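You operate a simulated robot arm through the tools that you are given. There is no shell and no other tool. Be economical: measure what you need, move in short steps, check, and stop when the job is done.

The job below is to be done with a simulated robot arm. You get a single attempt, and the scene is never put back.

JOB
Try the green plug gauge in the two bottles in the blue rack and tag the tight one.
Fine: tag from the red tray; plug back in its stand; the bottles stay in the rack.

Only the result counts: the job must be done as asked and must still hold three seconds after the hand-in. Knocking over, shifting, dropping, spilling or breaking anything else fails it.

ROBOT AND FRAMES
A 6-joint arm with a two-finger parallel gripper, fixed in place. Base frame: the origin is at the foot of the arm, x ahead of it, y to its left, z up; the work surface is at about z = 0.905. Lengths are in m, angles in rad, forces in N, time in s.
With the tool pointing down near the work surface it reaches from about 0.24 to 0.64 m from the base axis. Its first joint turns from -1.152 to 1.152 rad. Payload 2.7 kg.
Tool frame: the origin (TCP) lies between the finger pads and is the grasp point; the fingertips stand 0.023 m ahead of it; z points along the fingers, y is the line along which they close. The gripper opens to 0.094 m. The fingers are 0.038 m wide and 0.01 m thick; the gripper's body (0.054 by 0.096 m) begins 0.039 m behind the TCP.
Orientation is told as [roll, pitch, yaw] about the base's x, y, z axes, in that order, counted from this pose: with the fingers straight down and closing along the base's y, the tool's x points along the base's -x, its y along +y and its z along -z.

CONTROLS
- The arm moves only by the tool arm_command. Its argument "targets" is a list of rows, each a list of 7 numbers: the shift along the tool's x, y, z in m, then the turn, a rotation vector about the tool's x, y, z in degrees, then the opening, from 0 (shut) to 1 (fully open). In form: [[dx, dy, dz, ax, ay, az, claw], ...]. A call has 1 to 20 rows; each row is the pose to reach, as a shift and turn from the pose commanded when the call began, along the tool's axes at that moment. Each row takes 0.2 s and may step no farther than 0.05 m and 0.15 rad from the row before; otherwise, or with a gripper value out of range, the whole call is refused. A pose out of reach is approached as far as the arm can. The call stops where the force on the tool passes 50 N (or 10 N more than at its start, if that is more) or the arm is blocked; 0.2 s more then pass. The fingers move at their own pace (about 0.045 m/s each) and stop on an object; they squeeze with about 43 N. The grip force told is the motor's: it shows also when the fingers shut on nothing. Time passes only in rows, and 0.2 s behind the last, so rows that repeat a pose let the fingers close. The reply holds the time, the measured pose of the TCP, the force on the tool along the base axes, the opening and the grip force, in the units named above and with some noise.
- Cameras (640 x 400 px; columns grow to the right, rows downward): "scene" is fixed at [0.0703, -0.4239, 1.4158]; the picture's right is [0.83, -0.56, 0.00], its down [-0.25, -0.37, -0.89] and it looks along [0.50, 0.74, -0.45] (base axes); focal length 321 px, centre (320, 200). "wrist" rides on the gripper at [-0.039, 0, -0.044] in the tool frame; the picture's right is [0.00, -1.00, 0.00], its down [0.97, 0.00, -0.24] and it looks along [0.24, 0.00, 0.97] (tool axes); focal length 218 px, centre (320, 200). There is no depth. A picture from a camera that has moved, and an enlarged one, comes with that camera's place and axes in the base frame and with its lens.
- grab_frame(camera): a new picture of that camera. It takes no simulated time.
- close_up(camera, box): a new picture of the part [left, top, right, bottom] of that camera's present view, enlarged. It takes no simulated time.
- finish_job(): hands the job in; it is judged then, once.

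Go step by step. Nothing tells you positions but the pictures and the camera data: compare them with the known pose of the tool, close in by small moves and look again before you grip or let go. The budget is 120 turns and 64 pictures, counting those below and the enlarged ones. Unless the task says otherwise, let go and move clear before handing in, and close with one line.

The tools are called after "Request:" as name(argument=value, ...) on one line, values as JSON. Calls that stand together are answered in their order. arm_command: Moves the arm, as the interface text tells. Its arguments: {"type":"object","properties":{"targets":{"type":"array","items":{"type":"array","items":{"type":"number"}}}},"required":["targets"]} The other tools are called the same way: grab_frame (camera) takes a picture; close_up (camera, box) takes an enlarged picture of a part of a camera's view; finish_job () hands the job in.

At the start:

```text
clock: 0.0
position: [0.3578, -0.0373, 1.2608]
tcp_rot: [0.0, 0.0, 0.0]
wrist_force: [-0.2, 0.0, 0.8]
finger_gap: 0.0939
grip_force: 0.1
```

scene: 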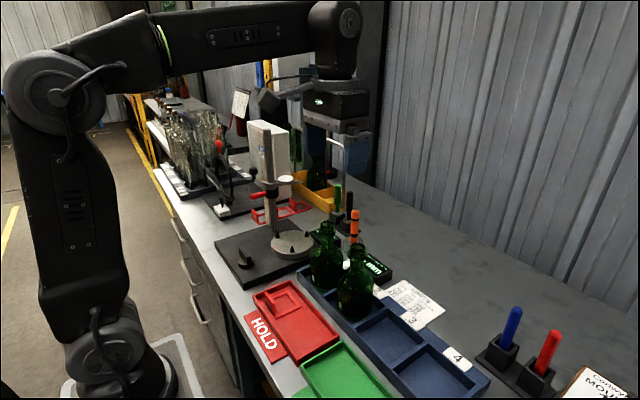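
wrist: 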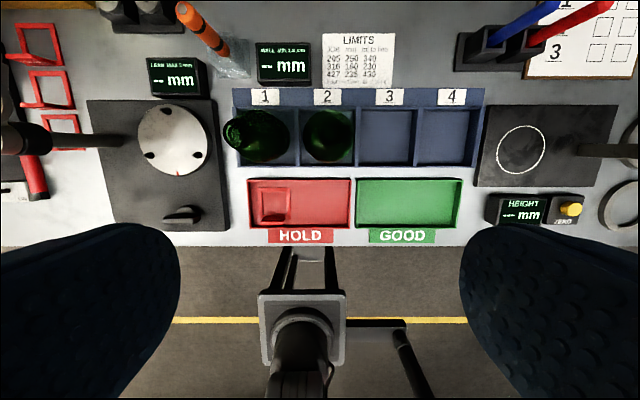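

I see a blue rack with bottles in slots 1 and 2, a red HOLD tray with what looks like a red frame in it, and several plug-like items. I'll enlarge these to identify the green plug gauge, its stand and the tag.

Request:
close_up(camera="scene", box=[220, 130, 420, 330])

Request:
close_up(camera="wrist", box=[200, 0, 500, 250])

Request:
close_up(camera="wrist", box=[0, 0, 250, 230])

```text
2.00 times, centred on (320, 230) of scene
camera zoom: at [0.0703, -0.4239, 1.4158], right [0.83, -0.56, 0.0], down [-0.25, -0.37, -0.89], along [0.5, 0.74, -0.45], focal length 642 px, centre (320, 140)
```

zoom: 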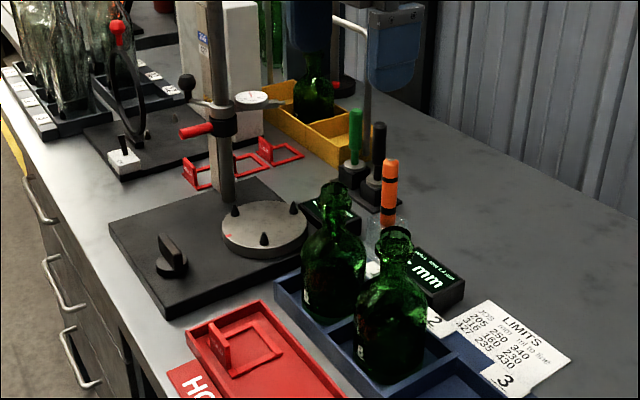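

```text
1.60 times, centred on (350, 125) of wrist
camera zoom: at [0.3976, -0.038, 1.3051], right [0.0, -1.0, 0.0], down [-0.97, 0.0, 0.24], along [-0.24, 0.0, -0.97], focal length 349 px, centre (272, 320)
```

zoom: 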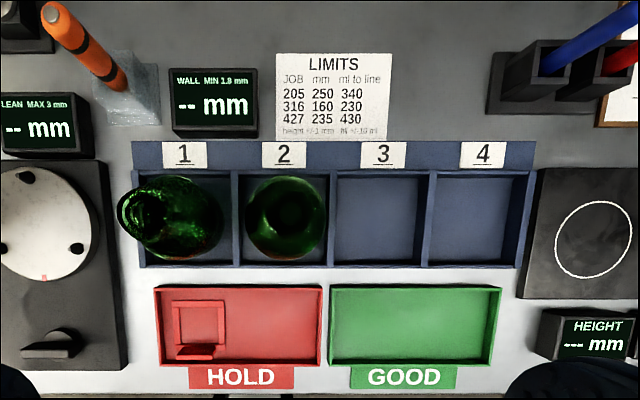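

```text
1.74 times, centred on (125, 115) of wrist
camera zoom: at [0.3976, -0.038, 1.3051], right [0.0, -1.0, 0.0], down [-0.97, 0.0, 0.24], along [-0.24, 0.0, -0.97], focal length 380 px, centre (659, 348)
```

zoom: 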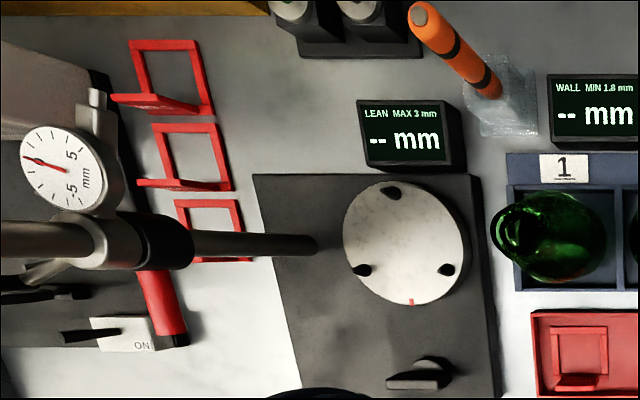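

The green plug appears to stand near (0.585, 0.25), next to a black one, and the bottle mouths are near (0.41, 0.047) and (0.41, -0.047) at z≈1.065. I'll move high over the plug stand to look.

Request:
arm_command(targets=[[-0.02, 0.04, 0, 0, 0, 0, 1], [-0.04, 0.08, 0, 0, 0, 0, 1], [-0.06, 0.12, 0, 0, 0, 0, 1], [-0.08, 0.16, 0, 0, 0, 0, 1], [-0.1, 0.2, 0, 0, 0, 0, 1], [-0.12, 0.24, 0, 0, 0, 0, 1], [-0.14, 0.26, 0, 0, 0, 0, 1], [-0.14, 0.26, 0, 0, 0, 0, 1]])

Request:
grab_frame(camera="wrist")

Request:
grab_frame(camera="scene")

```text
clock: 1.8
position: [0.4813, 0.2136, 1.2464]
tcp_rot: [0.0, -0.002, 0.0]
wrist_force: [-0.4, -0.3, -0.2]
finger_gap: 0.094
grip_force: 0.1
out of reach, approached as far as the arm can: row 6, 7, 8
```

```text
58 pictures are left
camera wrist: at [0.5205, 0.2131, 1.2901], right [0.0, -1.0, 0.0], down [-0.97, 0.0, 0.24], along [-0.24, 0.0, -0.97], focal length 218 px, centre (320, 200)
```

wrist: 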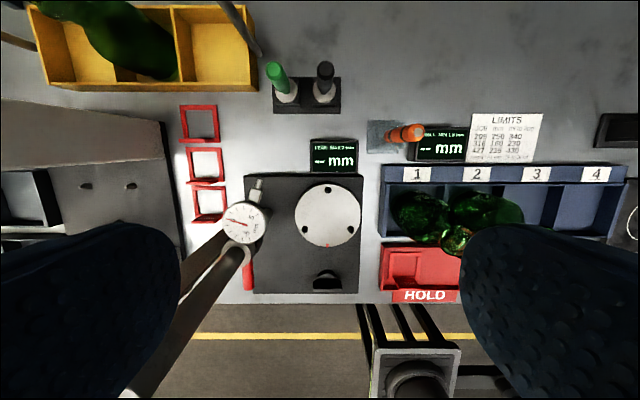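

```text
57 pictures are left
```

scene: 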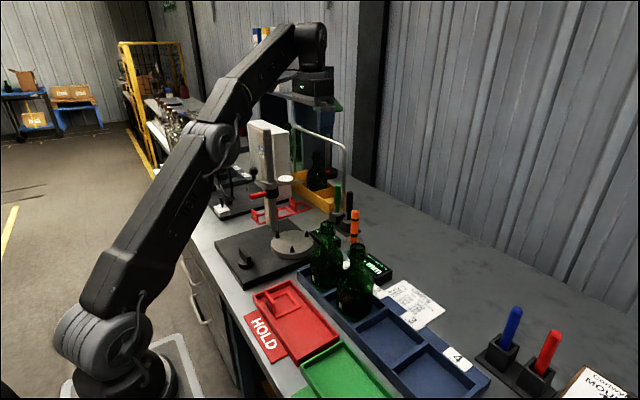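

The stand with the green and black plugs is ahead and in view. I'll enlarge it.

Request:
close_up(camera="wrist", box=[240, 40, 360, 130])

Request:
close_up(camera="scene", box=[290, 150, 390, 250])

```text
4.44 times, centred on (300, 85) of wrist
camera zoom: at [0.5205, 0.2131, 1.2901], right [0.0, -1.0, 0.0], down [-0.97, 0.0, 0.24], along [-0.24, 0.0, -0.97], focal length 970 px, centre (409, 711)
```

zoom: 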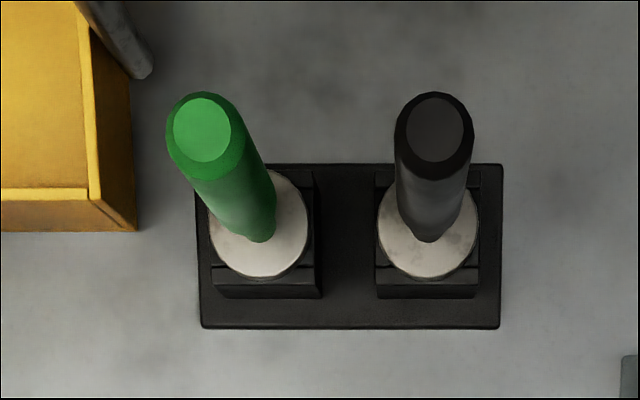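

```text
4.00 times, centred on (340, 200) of scene
camera zoom: at [0.0703, -0.4239, 1.4158], right [0.83, -0.56, 0.0], down [-0.25, -0.37, -0.89], along [0.5, 0.74, -0.45], focal length 1283 px, centre (240, 200)
```

zoom: 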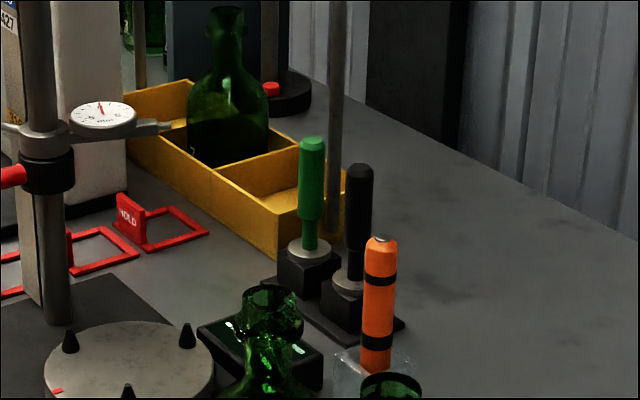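

The green plug stands at about (0.597, 0.262), handle z≈0.965–1.034, with the black one about 55 mm to its right. I'll approach diagonally down and outward with the fingers half open, then look again.

Request:
arm_command(targets=[[-0.022, 0.009, 0.036, 0, 0, 0, 0.45], [-0.044, 0.018, 0.072, 0, 0, 0, 0.45], [-0.066, 0.027, 0.108, 0, 0, 0, 0.45], [-0.089, 0.036, 0.144, 0, 0, 0, 0.45], [-0.089, 0.036, 0.144, 0, 0, 0, 0.45]])

Request:
grab_frame(camera="wrist")

Request:
grab_frame(camera="scene")

```text
clock: 3.0
position: [0.5471, 0.2396, 1.1161]
tcp_rot: [0.001, -0.002, 0.0]
wrist_force: [0.3, 0.2, -0.6]
finger_gap: 0.0421
grip_force: 0.0
out of reach, approached as far as the arm can: row 3, 4, 5
```

```text
54 pictures are left
camera wrist: at [0.5865, 0.2398, 1.1597], right [0.0, -1.0, 0.0], down [-0.97, 0.0, 0.24], along [-0.24, 0.0, -0.97], focal length 218 px, centre (320, 200)
```

wrist: 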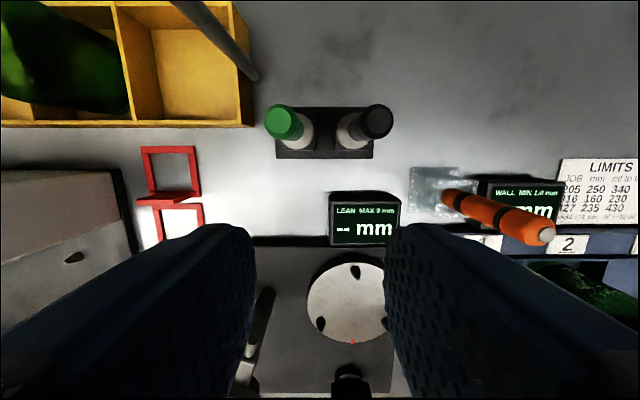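

```text
53 pictures are left
```

scene: 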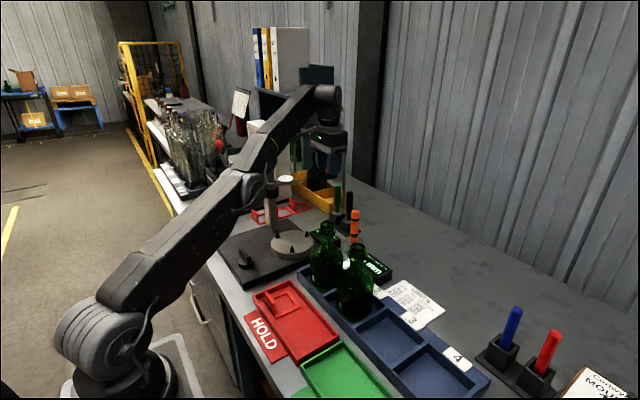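

Straight down the arm can't reach the plug (r≈0.65), so I'll tilt the tool about 30° outward, keeping the fingers closing along y, which gains reach. First I tilt in place with a slight pull-back.

Request:
arm_command(targets=[[0.005, 0, 0, 0, -8, 0, 0.45], [0.01, 0, 0, 0, -16, 0, 0.45], [0.01, 0, 0, 0, -24, 0, 0.45], [0.01, 0, 0, 0, -30, 0, 0.45], [0.01, 0, 0, 0, -30, 0, 0.45]])

Request:
grab_frame(camera="wrist")

```text
clock: 4.2
position: [0.537, 0.2411, 1.1154]
tcp_rot: [0.0, -0.526, 0.001]
wrist_force: [0.2, 0.0, -0.6]
finger_gap: 0.0424
grip_force: 0.1
out of reach, approached as far as the arm can: row 1
```

```text
52 pictures are left
camera wrist: at [0.5483, 0.2395, 1.1733], right [0.0, -1.0, 0.0], down [-0.96, 0.0, -0.28], along [0.28, 0.0, -0.96], focal length 218 px, centre (320, 200)
```

wrist: 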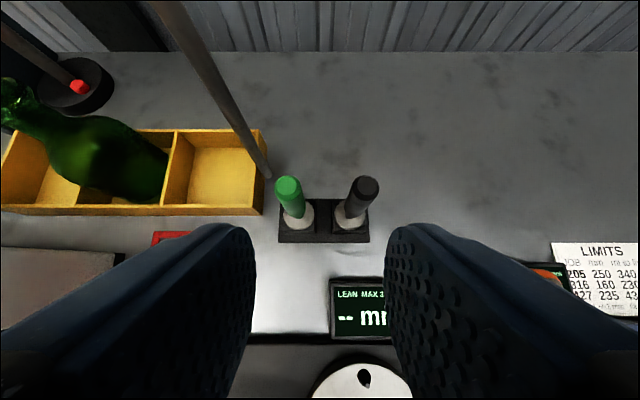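

The tilt worked. Plug at (0.600, 0.262). Next I move to a pre-grasp point on the approach line, 80 mm back from the grasp.

Request:
arm_command(targets=[[0, 0.0105, 0.0235, 0, 0, 0, 0.45], [0.0007, 0.021, 0.047, 0, 0, 0, 0.45], [0.0007, 0.021, 0.047, 0, 0, 0, 0.45]])

Request:
grab_frame(camera="wrist")

Request:
close_up(camera="scene", box=[280, 110, 400, 230])

```text
clock: 5.0
position: [0.5593, 0.2593, 1.0748]
tcp_rot: [0.0, -0.525, -0.003]
wrist_force: [0.2, 0.0, -0.3]
finger_gap: 0.0422
grip_force: 0.0
```

```text
51 pictures are left
camera wrist: at [0.5723, 0.2585, 1.1323], right [0.0, -1.0, 0.0], down [-0.96, 0.0, -0.28], along [0.28, 0.0, -0.96], focal length 218 px, centre (320, 200)
```

wrist: 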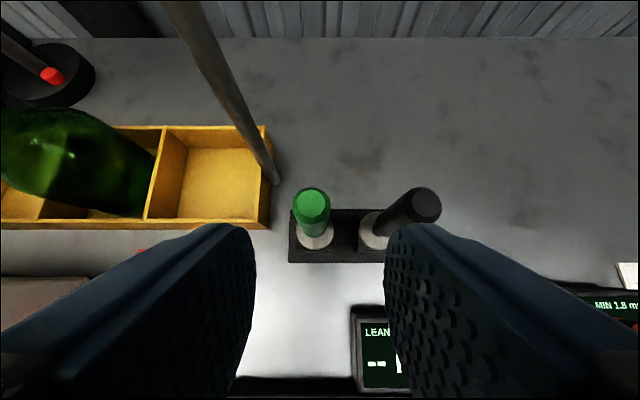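

```text
3.33 times, centred on (340, 170) of scene
camera zoom: at [0.0703, -0.424, 1.4158], right [0.83, -0.56, 0.0], down [-0.25, -0.37, -0.89], along [0.5, 0.74, -0.45], focal length 1069 px, centre (253, 300)
```

zoom: 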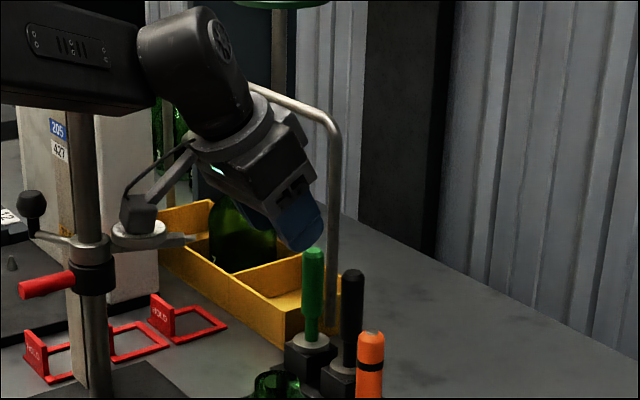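

A bracket on the wrist hangs inboard and would pass close to the dial gauge on this line. I'll back off slightly, reduce the tilt to 20°, then yaw about 15° so the bracket swings away from the dial.

Request:
arm_command(targets=[[0, 0, -0.02, 0, 0, 0, 0.45], [0, 0, -0.03, 0, 5, 0, 0.45], [0, 0, -0.03, 0, 10, 0, 0.45], [0, 0, -0.03, 0, 10, 0, 0.45]])

Request:
arm_command(targets=[[0, 0, 0, -2.565, 0, -7.05, 0.45], [0, 0, 0, -5.13, 0, -14.1, 0.45], [0, 0, 0, -5.13, 0, -14.1, 0.45]])

Request:
grab_frame(camera="wrist")

```text
clock: 6.0
position: [0.5456, 0.2601, 1.1019]
tcp_rot: [0.001, -0.349, 0.0]
wrist_force: [0.0, 0.0, -0.1]
finger_gap: 0.0423
grip_force: 0.1
```

```text
clock: 6.8
position: [0.5452, 0.2602, 1.1007]
tcp_rot: [0.001, -0.35, 0.264]
wrist_force: [-0.3, 0.1, -0.1]
finger_gap: 0.0421
grip_force: 0.1
```

```text
49 pictures are left
camera wrist: at [0.5665, 0.2658, 1.1562], right [0.26, -0.97, 0.0], down [-0.96, -0.26, -0.11], along [0.1, 0.03, -0.99], focal length 218 px, centre (320, 200)
```

wrist: 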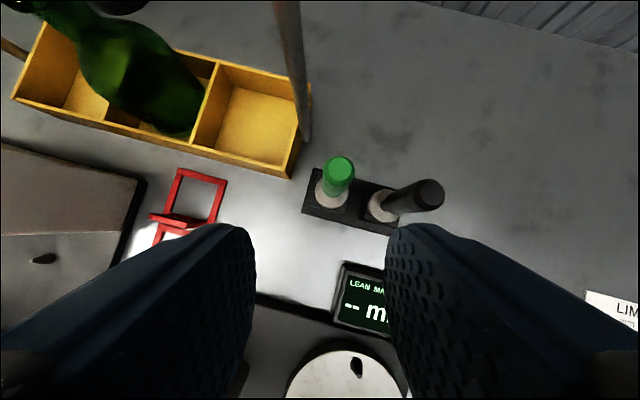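

Plug refined at (0.600, 0.264). I line up laterally and advance halfway, then check before straddling it.

Request:
arm_command(targets=[[-0.0203, -0.0106, 0.02, 0, 0, 0, 0.45], [-0.0203, -0.0106, 0.045, 0, 0, 0, 0.45], [-0.0203, -0.0106, 0.045, 0, 0, 0, 0.45]])

Request:
grab_frame(camera="wrist")

Request:
close_up(camera="scene", box=[280, 110, 400, 230])

```text
clock: 7.6
position: [0.5805, 0.2593, 1.0656]
tcp_rot: [0.0, -0.351, 0.261]
wrist_force: [-0.3, -0.2, 0.7]
finger_gap: 0.0422
grip_force: 0.0
```

```text
48 pictures are left
camera wrist: at [0.6019, 0.2646, 1.1205], right [0.26, -0.97, 0.0], down [-0.96, -0.26, -0.11], along [0.1, 0.03, -0.99], focal length 218 px, centre (320, 200)
```

wrist: 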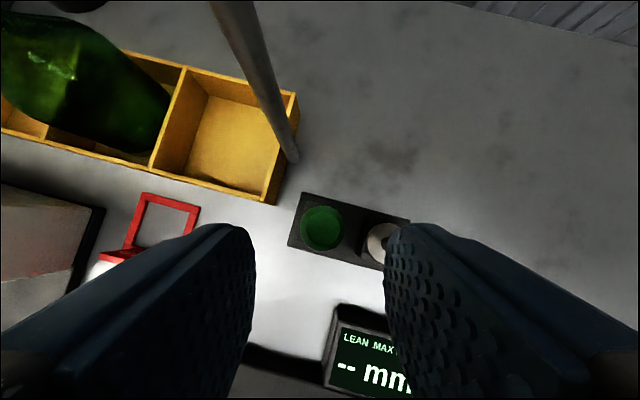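

```text
3.33 times, centred on (340, 170) of scene
camera zoom: at [0.0703, -0.4239, 1.4158], right [0.83, -0.56, 0.0], down [-0.25, -0.37, -0.89], along [0.5, 0.74, -0.45], focal length 1069 px, centre (253, 300)
```

zoom: 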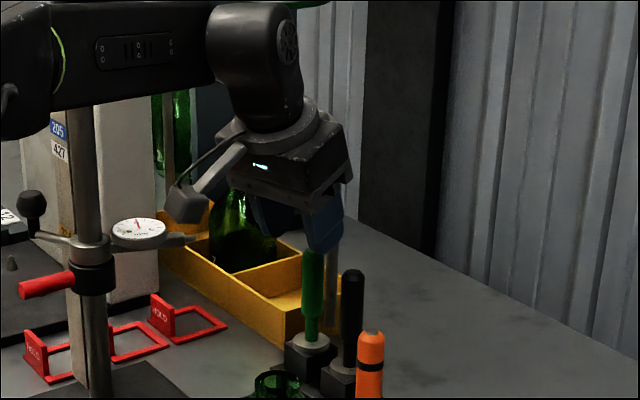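

The alignment is good, but the bracket would still pass only ~1 cm from the dial stem. I'll add 10° more yaw, backing off 1 cm while turning.

Request:
arm_command(targets=[[0, 0, -0.012, 0, 0, 0, 0.45], [0, 0, -0.012, -1.71, 0, -4.7, 0.45], [0, 0, -0.012, -3.42, 0, -9.4, 0.45], [0, 0, -0.012, -3.42, 0, -9.4, 0.45]])

Request:
grab_frame(camera="wrist")

```text
clock: 8.6
position: [0.5781, 0.2572, 1.0776]
tcp_rot: [0.0, -0.352, 0.438]
wrist_force: [0.2, -0.2, 0.6]
finger_gap: 0.0422
grip_force: 0.0
```

```text
46 pictures are left
camera wrist: at [0.597, 0.267, 1.1323], right [0.42, -0.91, 0.0], down [-0.9, -0.42, -0.11], along [0.1, 0.05, -0.99], focal length 218 px, centre (320, 200)
```

wrist: 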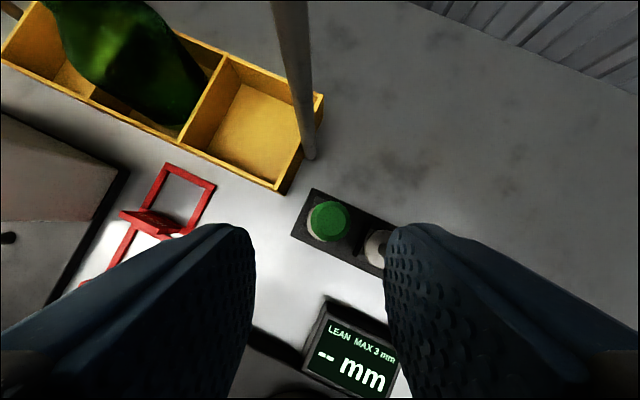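

Now it's well aligned. I advance along the tool axis to straddle the handle.

Request:
arm_command(targets=[[0.0006, -0.0031, 0.015, 0, 0, 0, 0.45], [0.0006, -0.0031, 0.03, 0, 0, 0, 0.45], [0.0006, -0.0031, 0.045, 0, 0, 0, 0.45], [0.0006, -0.0031, 0.058, 0, 0, 0, 0.45], [0.0006, -0.0031, 0.0675, 0, 0, 0, 0.45], [0.0006, -0.0031, 0.0675, 0, 0, 0, 0.45]])

Request:
grab_frame(camera="wrist")

Request:
close_up(camera="scene", box=[280, 110, 400, 230])

```text
clock: 10.0
position: [0.5982, 0.264, 1.014]
tcp_rot: [0.0, -0.349, 0.436]
wrist_force: [0.5, -0.4, -0.1]
finger_gap: 0.0423
grip_force: 0.0
```

```text
45 pictures are left
camera wrist: at [0.6188, 0.2741, 1.0682], right [0.42, -0.91, 0.0], down [-0.9, -0.42, -0.11], along [0.1, 0.05, -0.99], focal length 218 px, centre (320, 200)
```

wrist: 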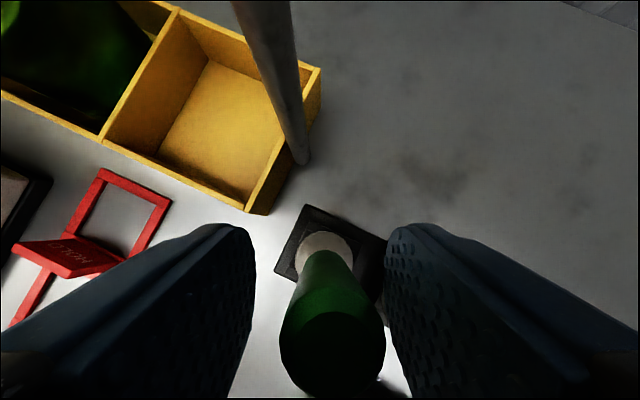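

```text
3.33 times, centred on (340, 170) of scene
camera zoom: at [0.0703, -0.4239, 1.4158], right [0.83, -0.56, 0.0], down [-0.25, -0.37, -0.89], along [0.5, 0.74, -0.45], focal length 1069 px, centre (253, 300)
```

zoom: 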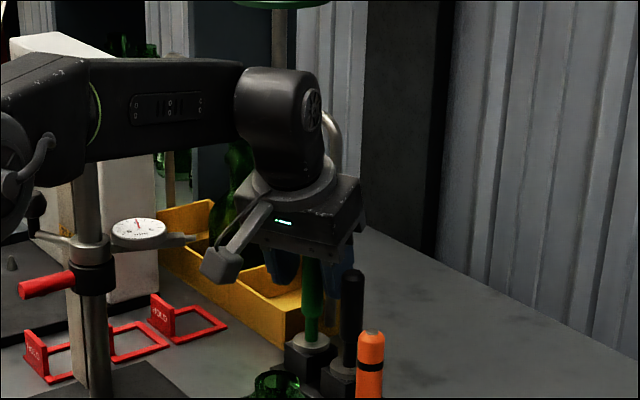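

The handle sits between the fingers about 2 mm toward the right finger. I centre it and close.

Request:
arm_command(targets=[[0, -0.002, 0, 0, 0, 0, 0.45], [0, -0.002, 0, 0, 0, 0, 0.3], [0, -0.002, 0, 0, 0, 0, 0.15], [0, -0.002, 0, 0, 0, 0, 0.1], [0, -0.002, 0, 0, 0, 0, 0.1], [0, -0.002, 0, 0, 0, 0, 0.0], [0, -0.002, 0, 0, 0, 0, 0.0], [0, -0.002, 0, 0, 0, 0, 0.0]])

Request:
grab_frame(camera="wrist")

```text
clock: 11.8
position: [0.5989, 0.263, 1.0132]
tcp_rot: [-0.001, -0.349, 0.437]
wrist_force: [0.7, -0.5, 0.8]
finger_gap: 0.0189
grip_force: 42.7
```

```text
43 pictures are left
camera wrist: at [0.6192, 0.2722, 1.0679], right [0.42, -0.91, 0.0], down [-0.9, -0.42, -0.11], along [0.1, 0.05, -0.99], focal length 218 px, centre (320, 200)
```

wrist: 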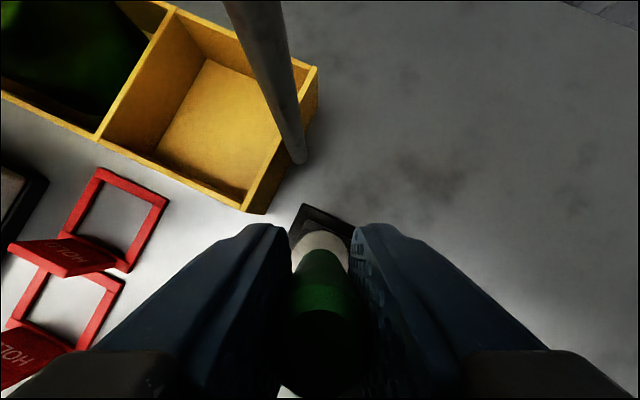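

The grip is firm (gap 18.9 mm). I record the grasp pose (0.5989, 0.2630, 1.0132) and lift straight up in small steps.

Request:
arm_command(targets=[[-0.0034, 0, -0.0094, 0, 0, 0, 0], [-0.0068, 0, -0.0188, 0, 0, 0, 0], [-0.0103, 0, -0.0282, 0, 0, 0, 0], [-0.0137, 0, -0.0376, 0, 0, 0, 0], [-0.0137, 0, -0.0376, 0, 0, 0, 0]])

Request:
close_up(camera="scene", box=[280, 110, 400, 230])

```text
clock: 13.0
position: [0.6011, 0.263, 1.052]
tcp_rot: [0.001, -0.35, 0.436]
wrist_force: [0.3, 0.5, -1.5]
finger_gap: 0.0184
grip_force: 42.6
```

```text
3.33 times, centred on (340, 170) of scene
camera zoom: at [0.0703, -0.4239, 1.4158], right [0.83, -0.56, 0.0], down [-0.25, -0.37, -0.89], along [0.5, 0.74, -0.45], focal length 1069 px, centre (253, 300)
```

zoom: 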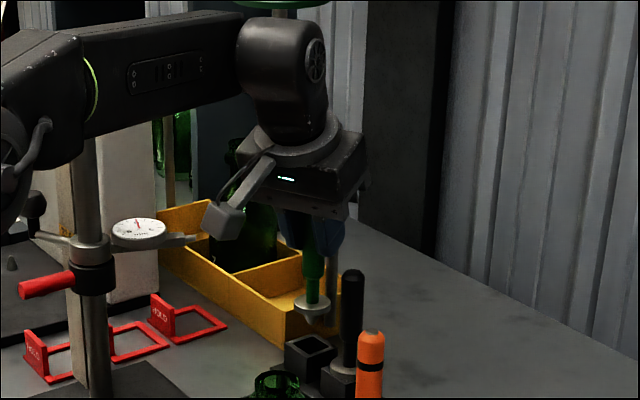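

The plug (disc with a tapered tip below) is clear of its stand. I carry it up and inward, away from the dial gauge and the black plug.

Request:
arm_command(targets=[[0.008, 0.0023, -0.02, 0, 0, 0, 0], [0.016, 0.0046, -0.04, 0, 0, 0, 0], [0.024, 0.0069, -0.06, 0, 0, 0, 0], [0.032, 0.0092, -0.08, 0, 0, 0, 0], [0.0401, 0.0115, -0.0998, 0, 0, 0, 0], [0.0401, 0.0115, -0.0998, 0, 0, 0, 0]])

Request:
close_up(camera="scene", box=[270, 100, 390, 200])

```text
clock: 14.4
position: [0.5289, 0.2439, 1.133]
tcp_rot: [0.001, -0.35, 0.436]
wrist_force: [-0.2, 0.5, -0.3]
finger_gap: 0.0188
grip_force: 42.7
```

```text
4.00 times, centred on (330, 150) of scene
camera zoom: at [0.0703, -0.4239, 1.4158], right [0.83, -0.56, 0.0], down [-0.25, -0.37, -0.89], along [0.5, 0.74, -0.45], focal length 1283 px, centre (280, 400)
```

zoom: 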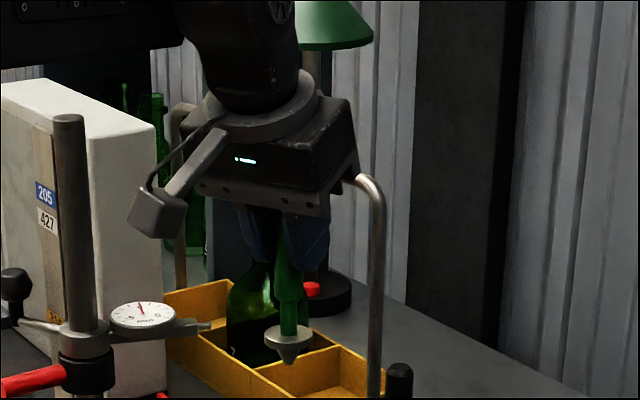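

The plug hangs straight: a disc with a short tapered plug below it, whose bottom is roughly 0.10 m below the TCP. I carry it high toward the bottles.

Request:
arm_command(targets=[[0.0168, -0.0133, -0.0203, 0, 0, 0, 0], [0.0336, -0.0266, -0.0407, 0, 0, 0, 0], [0.0504, -0.0399, -0.061, 0, 0, 0, 0], [0.0672, -0.0531, -0.0813, 0, 0, 0, 0], [0.084, -0.0664, -0.1017, 0, 0, 0, 0], [0.1008, -0.0797, -0.122, 0, 0, 0, 0], [0.1008, -0.0797, -0.122, 0, 0, 0, 0]])

Request:
grab_frame(camera="wrist")

Request:
close_up(camera="scene", box=[270, 120, 430, 240])

```text
clock: 16.0
position: [0.4396, 0.1127, 1.2136]
tcp_rot: [0.0, -0.351, 0.437]
wrist_force: [0.1, -0.5, -0.8]
finger_gap: 0.0185
grip_force: 42.9
```

```text
40 pictures are left
camera wrist: at [0.4604, 0.1207, 1.2685], right [0.42, -0.91, 0.0], down [-0.9, -0.42, -0.11], along [0.1, 0.04, -0.99], focal length 218 px, centre (320, 200)
```

wrist: 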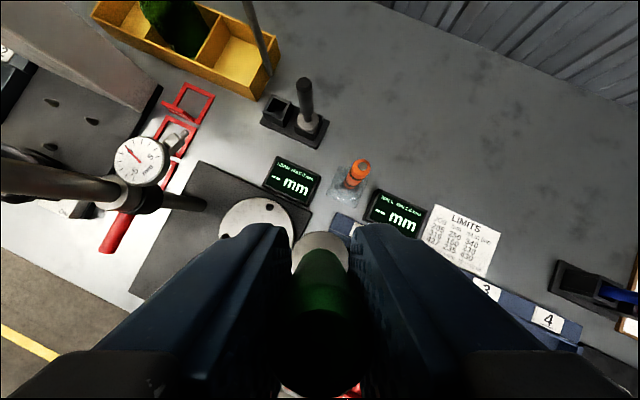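

```text
3.33 times, centred on (350, 180) of scene
camera zoom: at [0.0703, -0.4239, 1.4158], right [0.83, -0.56, 0.0], down [-0.25, -0.37, -0.89], along [0.5, 0.74, -0.45], focal length 1069 px, centre (220, 267)
```

zoom: 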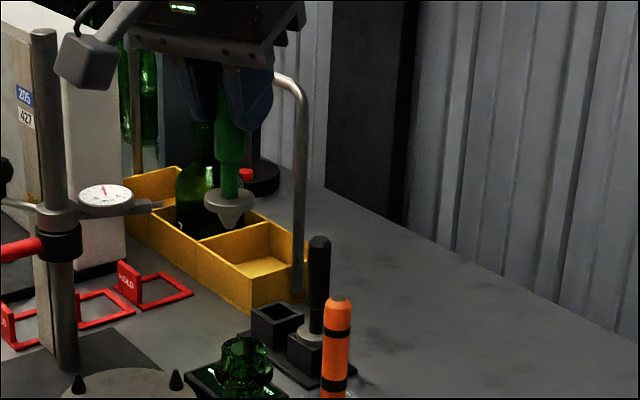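

The gripper blocks a downward view of the bottles here. I'll turn the yaw back to 0, then pull inboard so the bottle mouths show ahead of the fingers for measuring.

Request:
arm_command(targets=[[0, 0, 0, 2.14, 0, 5.875, 0], [0, 0, 0, 4.28, 0, 11.75, 0], [0, 0, 0, 6.42, 0, 17.62, 0], [0, 0, 0, 8.56, 0, 23.5, 0], [0, 0, 0, 8.56, 0, 23.5, 0]])

Request:
arm_command(targets=[[0.027, -0.025, 0.0, 0, 0, 0, 0], [0.053, -0.05, 0.0, 0, 0, 0, 0], [0.08, -0.075, 0.01, 0, 0, 0, 0], [0.107, -0.1, 0.02, 0, 0, 0, 0], [0.125, -0.11, -0.045, 0, 0, 0, 0], [0.125, -0.11, -0.045, 0, 0, 0, 0]])

```text
clock: 17.2
position: [0.4399, 0.1136, 1.2151]
tcp_rot: [0.001, -0.349, -0.002]
wrist_force: [0.4, 0.1, -0.4]
finger_gap: 0.0184
grip_force: 43.0
```

```text
refused: row 5 steps farther than a row can; nothing moved
```

I fix the row steps: a pure horizontal move of −0.14 in x and −0.114 in y.

Request:
arm_command(targets=[[0.0263, -0.0228, -0.0096, 0, 0, 0, 0], [0.0526, -0.0456, -0.0192, 0, 0, 0, 0], [0.079, -0.0684, -0.0287, 0, 0, 0, 0], [0.1053, -0.0912, -0.0383, 0, 0, 0, 0], [0.1316, -0.114, -0.0479, 0, 0, 0, 0], [0.1316, -0.114, -0.0479, 0, 0, 0, 0]])

Request:
grab_frame(camera="wrist")

```text
clock: 18.6
position: [0.3, -0.0023, 1.2144]
tcp_rot: [-0.001, -0.35, 0.0]
wrist_force: [0.4, 0.8, -0.9]
finger_gap: 0.0186
grip_force: 42.6
```

```text
38 pictures are left
camera wrist: at [0.3219, -0.003, 1.2687], right [0.0, -1.0, 0.0], down [-0.99, 0.0, -0.11], along [0.11, 0.0, -0.99], focal length 218 px, centre (320, 200)
```

wrist: 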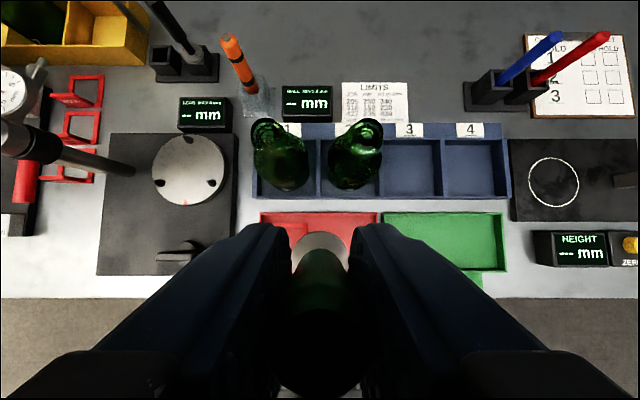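

Request:
close_up(camera="wrist", box=[240, 100, 400, 200])

Request:
close_up(camera="scene", box=[300, 210, 400, 330])

```text
4.00 times, centred on (320, 150) of wrist
camera zoom: at [0.3219, -0.003, 1.2687], right [0.0, -1.0, 0.0], down [-0.99, 0.0, -0.11], along [0.11, 0.0, -0.99], focal length 873 px, centre (320, 400)
```

zoom: 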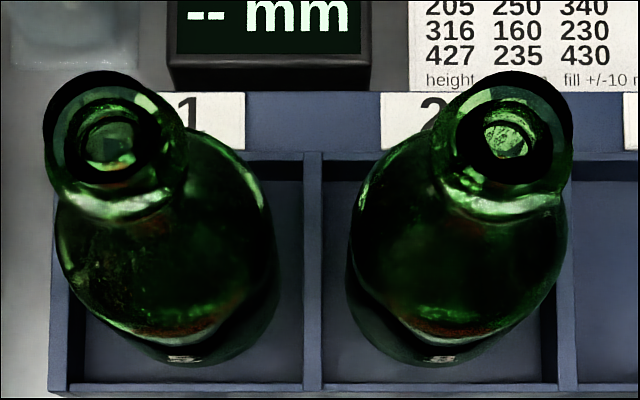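

```text
3.33 times, centred on (350, 270) of scene
camera zoom: at [0.0703, -0.4239, 1.4158], right [0.83, -0.56, 0.0], down [-0.25, -0.37, -0.89], along [0.5, 0.74, -0.45], focal length 1069 px, centre (220, -33)
```

zoom: 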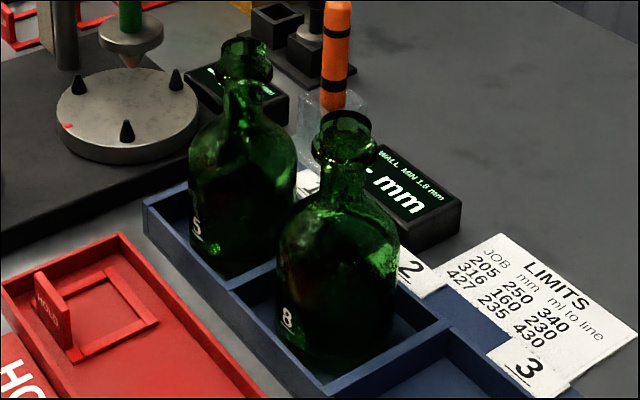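

Both bottle mouths sit at z≈1.065, at about (0.408, 0.0467) and (0.408, −0.047). The plug's disc is 76 mm and its nose about 98 mm below the TCP. I move it over bottle 1, just above the rim.

Request:
arm_command(targets=[[-0.0253, 0.0123, 0.0093, 0, 0, 0, 0], [-0.0506, 0.0245, 0.0185, 0, 0, 0, 0], [-0.0759, 0.0368, 0.0278, 0, 0, 0, 0], [-0.1012, 0.049, 0.037, 0, 0, 0, 0], [-0.0953, 0.049, 0.0532, 0, 0, 0, 0], [-0.0894, 0.049, 0.0693, 0, 0, 0, 0], [-0.0894, 0.049, 0.0693, 0, 0, 0, 0]])

Request:
close_up(camera="scene", box=[300, 190, 360, 250])

```text
clock: 20.2
position: [0.4058, 0.0485, 1.1778]
tcp_rot: [-0.001, -0.35, -0.001]
wrist_force: [0.1, 0.0, -0.8]
finger_gap: 0.0185
grip_force: 43.0
```

```text
6.67 times, centred on (330, 220) of scene
camera zoom: at [0.0703, -0.4239, 1.4158], right [0.83, -0.56, 0.0], down [-0.25, -0.37, -0.89], along [0.5, 0.74, -0.45], focal length 2138 px, centre (253, 67)
```

zoom: 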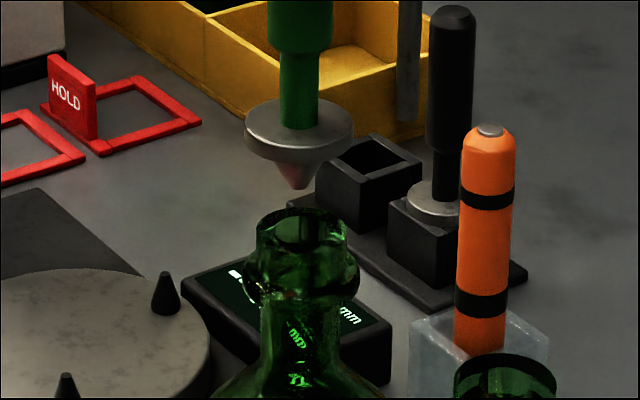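

The nose is nearly centred over bottle 1's mouth. A 1.5 mm x correction, then I lower gently so the nose just enters.

Request:
arm_command(targets=[[-0.0014, -0.0005, 0.0005, 0, 0, 0, 0], [0.0005, -0.0005, 0.0059, 0, 0, 0, 0], [0.0025, -0.0005, 0.0112, 0, 0, 0, 0], [0.0045, -0.0005, 0.0166, 0, 0, 0, 0], [0.0064, -0.0005, 0.0219, 0, 0, 0, 0], [0.0064, -0.0005, 0.0219, 0, 0, 0, 0]])

Request:
close_up(camera="scene", box=[300, 190, 360, 250])

```text
clock: 21.6
position: [0.41, 0.0482, 1.1563]
tcp_rot: [0.002, -0.35, 0.0]
wrist_force: [-0.7, -0.2, -1.6]
finger_gap: 0.0182
grip_force: 43.5
```

```text
6.67 times, centred on (330, 220) of scene
camera zoom: at [0.0703, -0.4239, 1.4158], right [0.83, -0.56, 0.0], down [-0.25, -0.37, -0.89], along [0.5, 0.74, -0.45], focal length 2138 px, centre (253, 67)
```

zoom: 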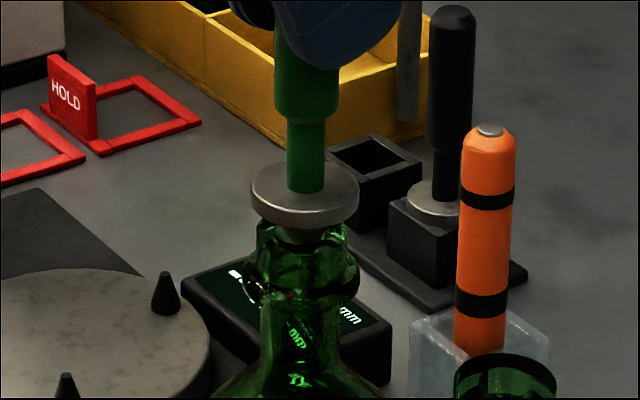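

The nose is inside the mouth with no force. I correct 1 mm and continue down gently.

Request:
arm_command(targets=[[0.0014, 0, -0.0005, 0, 0, 0, 0], [0.0021, 0, 0.0014, 0, 0, 0, 0], [0.0028, 0, 0.0033, 0, 0, 0, 0], [0.0035, 0, 0.0051, 0, 0, 0, 0], [0.0035, 0, 0.0051, 0, 0, 0, 0]])

Request:
arm_command(targets=[[0.0004, 0, 0.0009, 0, 0, 0, 0], [0.0007, 0, 0.0019, 0, 0, 0, 0], [0.0007, 0, 0.0019, 0, 0, 0, 0]])

Request:
close_up(camera="scene", box=[300, 190, 360, 250])

```text
clock: 22.8
position: [0.4071, 0.0479, 1.151]
tcp_rot: [0.002, -0.349, 0.002]
wrist_force: [1.1, -0.3, -0.7]
finger_gap: 0.0184
grip_force: 42.8
```

```text
clock: 23.6
position: [0.408, 0.0472, 1.1474]
tcp_rot: [0.0, -0.348, -0.001]
wrist_force: [0.1, -0.1, -0.1]
finger_gap: 0.0185
grip_force: 43.2
```

```text
6.67 times, centred on (330, 220) of scene
camera zoom: at [0.0703, -0.4239, 1.4158], right [0.83, -0.56, 0.0], down [-0.25, -0.37, -0.89], along [0.5, 0.74, -0.45], focal length 2138 px, centre (253, 67)
```

zoom: 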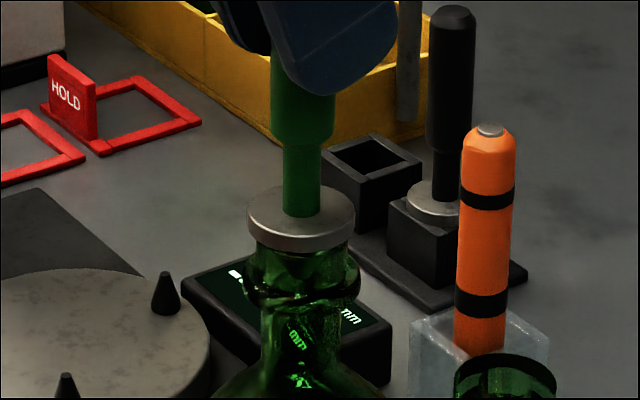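

No contact force yet, with the disc close to the rim. I keep lowering 1 mm at a time until something resists.

Request:
arm_command(targets=[[0.0004, 0, 0.0009, 0, 0, 0, 0], [0.0007, 0, 0.0019, 0, 0, 0, 0], [0.0007, 0, 0.0019, 0, 0, 0, 0]])

Request:
arm_command(targets=[[0.0004, 0, 0.0009, 0, 0, 0, 0], [0.0007, 0, 0.0019, 0, 0, 0, 0], [0.0007, 0, 0.0019, 0, 0, 0, 0]])

Request:
close_up(camera="scene", box=[300, 190, 360, 250])

```text
clock: 24.4
position: [0.4069, 0.0476, 1.1459]
tcp_rot: [0.001, -0.351, 0.0]
wrist_force: [0.7, 0.6, -1.2]
finger_gap: 0.0186
grip_force: 43.4
```

```text
clock: 25.2
position: [0.4072, 0.0469, 1.1454]
tcp_rot: [-0.001, -0.35, 0.0]
wrist_force: [0.2, 1.6, 2.3]
finger_gap: 0.0185
grip_force: 43.3
```

```text
6.67 times, centred on (330, 220) of scene
camera zoom: at [0.0703, -0.4238, 1.4158], right [0.83, -0.56, 0.0], down [-0.25, -0.37, -0.89], along [0.5, 0.74, -0.45], focal length 2138 px, centre (253, 67)
```

zoom: 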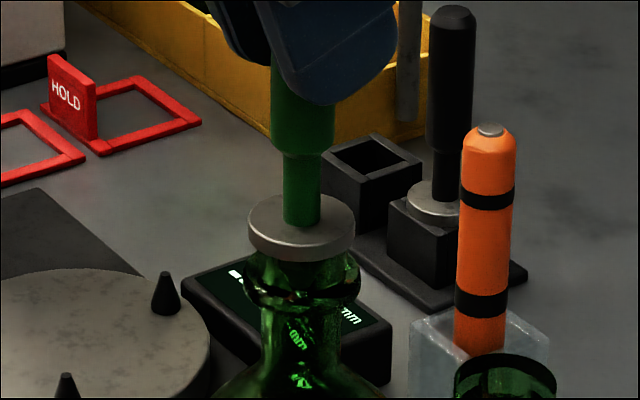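

A slight upward force (≈2–3 N) may be the first contact. One more 2 mm step to see.

Request:
arm_command(targets=[[0.0004, 0, 0.0009, 0, 0, 0, 0], [0.0007, 0, 0.0019, 0, 0, 0, 0], [0.0007, 0, 0.0019, 0, 0, 0, 0]])

Request:
close_up(camera="scene", box=[300, 190, 360, 250])

```text
clock: 26.0
position: [0.408, 0.0484, 1.1435]
tcp_rot: [0.001, -0.357, 0.001]
wrist_force: [0.4, 5.7, 21.4]
finger_gap: 0.0187
grip_force: 42.9
```

```text
6.67 times, centred on (330, 220) of scene
camera zoom: at [0.0701, -0.4238, 1.4159], right [0.83, -0.56, 0.0], down [-0.25, -0.37, -0.89], along [0.5, 0.74, -0.45], focal length 2138 px, centre (253, 67)
```

zoom: 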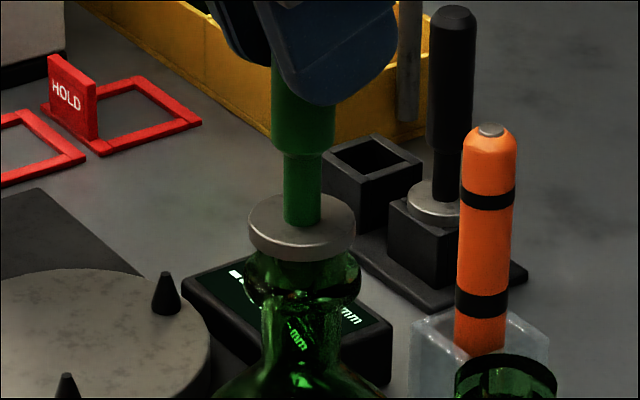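

The stop came with the disc flush on bottle 1's rim (contact near TCP z≈1.144), so the plug seats fully there. I lift out and go to bottle 2 to compare.

Request:
arm_command(targets=[[-0.0034, 0, -0.0094, 0, 0, 0, 0], [-0.0068, 0, -0.0188, 0, 0, 0, 0], [-0.0103, 0, -0.0282, 0, 0, 0, 0], [-0.0137, 0, -0.0376, 0, 0, 0, 0], [-0.0137, 0, -0.0376, 0, 0, 0, 0]])

Request:
arm_command(targets=[[0, -0.03, 0, 0, 0, 0, 0], [0, -0.06, 0, 0, 0, 0, 0], [0, -0.095, 0, 0, 0, 0, 0], [0, -0.095, 0, 0, 0, 0, 0]])

Request:
close_up(camera="scene", box=[310, 200, 380, 270])

```text
clock: 27.2
position: [0.4078, 0.0497, 1.1826]
tcp_rot: [-0.001, -0.349, -0.002]
wrist_force: [0.0, 0.3, -0.9]
finger_gap: 0.0186
grip_force: 43.0
```

```text
clock: 28.2
position: [0.4057, -0.049, 1.1815]
tcp_rot: [0.0, -0.35, 0.0]
wrist_force: [-0.9, -0.2, -1.1]
finger_gap: 0.0186
grip_force: 42.9
```

```text
5.71 times, centred on (345, 235) of scene
camera zoom: at [0.0703, -0.4239, 1.4158], right [0.83, -0.56, 0.0], down [-0.25, -0.37, -0.89], along [0.5, 0.74, -0.45], focal length 1833 px, centre (177, 0)
```

zoom: 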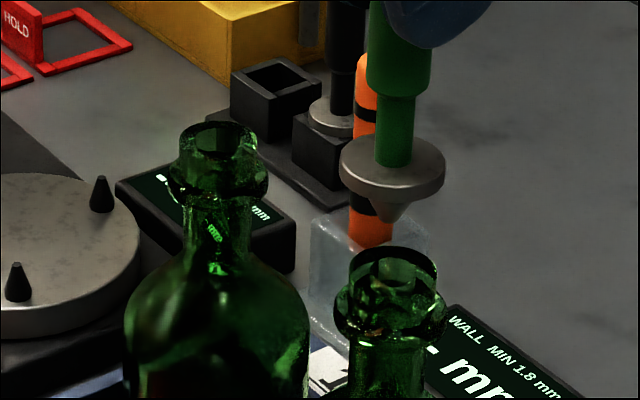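

Bottle 2's mouth centre is about (0.4086, −0.049), so a 2 mm x correction, then lower until the nose is inside.

Request:
arm_command(targets=[[-0.0019, 0.0005, 0.0007, 0, 0, 0, 0], [0.0006, 0.0005, 0.0075, 0, 0, 0, 0], [0.003, 0.0005, 0.0143, 0, 0, 0, 0], [0.0055, 0.0005, 0.0211, 0, 0, 0, 0], [0.0068, 0.0005, 0.0245, 0, 0, 0, 0], [0.0068, 0.0005, 0.0245, 0, 0, 0, 0]])

Request:
close_up(camera="scene", box=[310, 200, 380, 270])

```text
clock: 29.6
position: [0.4091, -0.0472, 1.1571]
tcp_rot: [0.0, -0.35, 0.001]
wrist_force: [-0.1, -1.7, 0.5]
finger_gap: 0.0181
grip_force: 43.3
```

```text
5.71 times, centred on (345, 235) of scene
camera zoom: at [0.0703, -0.4239, 1.4158], right [0.83, -0.56, 0.0], down [-0.25, -0.37, -0.89], along [0.5, 0.74, -0.45], focal length 1833 px, centre (177, 0)
```

zoom: 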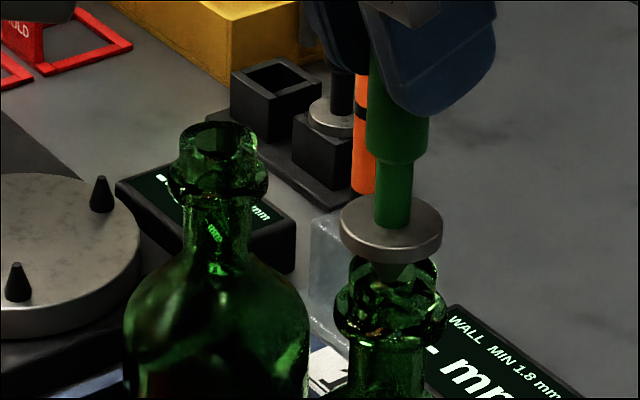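

The nose is inside bottle 2's mouth with no resistance yet. I lower in small steps.

Request:
arm_command(targets=[[0.0004, 0, 0.0009, 0, 0, 0, 0], [0.0007, 0, 0.0019, 0, 0, 0, 0], [0.001, 0, 0.0028, 0, 0, 0, 0], [0.0014, 0, 0.0038, 0, 0, 0, 0], [0.0014, 0, 0.0038, 0, 0, 0, 0]])

Request:
arm_command(targets=[[0.0004, 0, 0.0009, 0, 0, 0, 0], [0.0007, 0, 0.0019, 0, 0, 0, 0], [0.0007, 0, 0.0019, 0, 0, 0, 0]])

Request:
arm_command(targets=[[0.0004, 0, 0.0009, 0, 0, 0, 0], [0.0007, 0, 0.0019, 0, 0, 0, 0], [0.0007, 0, 0.0019, 0, 0, 0, 0]])

Request:
close_up(camera="scene", box=[310, 200, 380, 270])

```text
clock: 30.8
position: [0.4089, -0.0468, 1.1527]
tcp_rot: [0.0, -0.349, 0.001]
wrist_force: [-0.4, -0.4, 0.6]
finger_gap: 0.0186
grip_force: 43.1
```

```text
clock: 31.6
position: [0.4084, -0.0476, 1.1525]
tcp_rot: [0.0, -0.353, 0.0]
wrist_force: [-0.1, -2.5, 10.2]
finger_gap: 0.0187
grip_force: 43.1
```

```text
clock: 32.4
position: [0.4098, -0.0467, 1.1518]
tcp_rot: [-0.004, -0.359, -0.001]
wrist_force: [-4.2, -4.5, 31.3]
finger_gap: 0.0185
grip_force: 42.9
```

```text
5.71 times, centred on (345, 235) of scene
camera zoom: at [0.0697, -0.424, 1.4158], right [0.83, -0.56, 0.0], down [-0.25, -0.37, -0.89], along [0.5, 0.74, -0.45], focal length 1833 px, centre (177, 0)
```

zoom: 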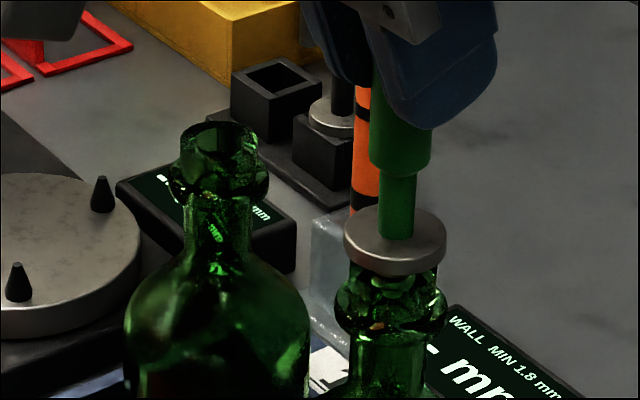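

Resistance starts about 8 mm higher here (31 N, disc standing off the rim). To rule out misalignment, I lift slightly, shift ~1 mm in the direction the lateral force indicates and press again.

Request:
arm_command(targets=[[-0.0021, 0, -0.0056, 0, 0, 0, 0], [-0.0012, -0.0013, -0.006, 0, 0, 0, 0], [-0.0005, -0.0013, -0.0041, 0, 0, 0, 0], [0.0002, -0.0013, -0.0022, 0, 0, 0, 0], [0.0002, -0.0013, -0.0022, 0, 0, 0, 0]])

Request:
arm_command(targets=[[0.0004, 0, 0.0009, 0, 0, 0, 0], [0.0007, 0, 0.0019, 0, 0, 0, 0], [0.0007, 0, 0.0019, 0, 0, 0, 0]])

Request:
close_up(camera="scene", box=[325, 220, 375, 270])

```text
clock: 33.6
position: [0.4088, -0.0481, 1.1529]
tcp_rot: [0.0, -0.351, 0.0]
wrist_force: [1.6, -4.0, 14.8]
finger_gap: 0.0185
grip_force: 43.0
```

```text
clock: 34.4
position: [0.4096, -0.0471, 1.1524]
tcp_rot: [-0.001, -0.355, 0.0]
wrist_force: [-2.1, -4.5, 28.0]
finger_gap: 0.0186
grip_force: 42.9
```

```text
8.00 times, centred on (350, 245) of scene
camera zoom: at [0.0698, -0.424, 1.4158], right [0.83, -0.56, 0.0], down [-0.25, -0.37, -0.89], along [0.5, 0.74, -0.45], focal length 2566 px, centre (80, -160)
```

zoom: 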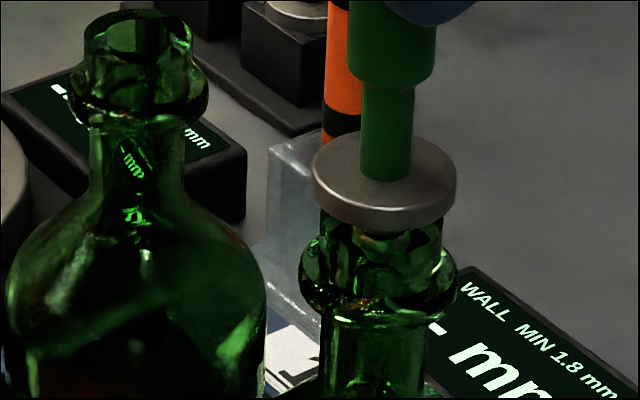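

Same stop height and still standing off about 7 mm, self-centred: bottle 2 is the tight one. I lift out, yaw back to 25° and head back toward the plug stand.

Request:
arm_command(targets=[[-0.0034, 0, -0.0094, 0, 0, 0, 0], [-0.0103, 0, -0.0282, 0, 0, 0, 0], [-0.0171, 0, -0.047, 0, 0, 0, 0], [-0.0216, 0, -0.0592, 0, 0, 0, 0], [-0.0216, 0, -0.0592, 0, 0, 0, 0]])

Request:
arm_command(targets=[[0, 0.03, 0, -2.14, 0, -5.875, 0], [0, 0.06, 0, -4.28, 0, -11.75, 0], [0, 0.09, 0, -6.42, 0, -17.62, 0], [0, 0.12, 0, -8.56, 0, -23.5, 0], [0, 0.15, 0, -8.56, 0, -23.5, 0], [0, 0.15, 0, -8.56, 0, -23.5, 0]])

```text
clock: 35.6
position: [0.4098, -0.0487, 1.2117]
tcp_rot: [-0.001, -0.349, 0.0]
wrist_force: [0.3, -0.9, -1.2]
finger_gap: 0.0187
grip_force: 43.4
```

```text
clock: 37.0
position: [0.409, 0.1035, 1.2129]
tcp_rot: [0.0, -0.349, 0.436]
wrist_force: [0.4, -0.4, -0.6]
finger_gap: 0.0184
grip_force: 42.4
```

Request:
arm_command(targets=[[-0.0189, 0.0107, 0.019, 0, 0, 0, 0], [-0.0377, 0.0215, 0.0381, 0, 0, 0, 0], [-0.0566, 0.0322, 0.0571, 0, 0, 0, 0], [-0.0755, 0.043, 0.0762, 0, 0, 0, 0], [-0.0944, 0.0537, 0.0952, 0, 0, 0, 0], [-0.1132, 0.0645, 0.1143, 0, 0, 0, 0], [-0.1321, 0.0752, 0.1333, 0, 0, 0, 0], [-0.1321, 0.0752, 0.1333, 0, 0, 0, 0]])

Request:
close_up(camera="scene", box=[280, 120, 380, 220])

```text
clock: 38.8
position: [0.5287, 0.2415, 1.1315]
tcp_rot: [-0.001, -0.348, 0.437]
wrist_force: [-0.7, 0.0, -1.6]
finger_gap: 0.0185
grip_force: 43.1
```

```text
4.00 times, centred on (330, 170) of scene
camera zoom: at [0.0703, -0.4239, 1.4158], right [0.83, -0.56, 0.0], down [-0.25, -0.37, -0.89], along [0.5, 0.74, -0.45], focal length 1283 px, centre (280, 320)
```

zoom: 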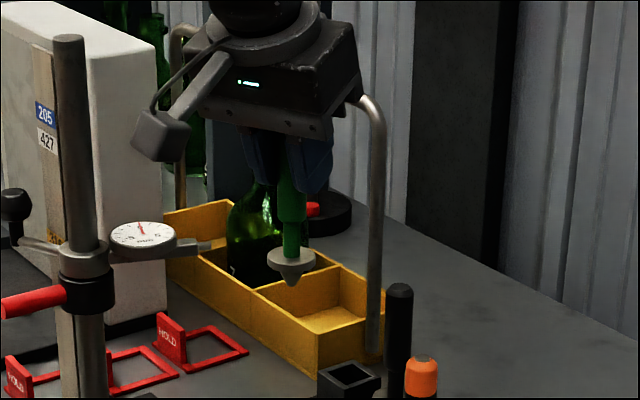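

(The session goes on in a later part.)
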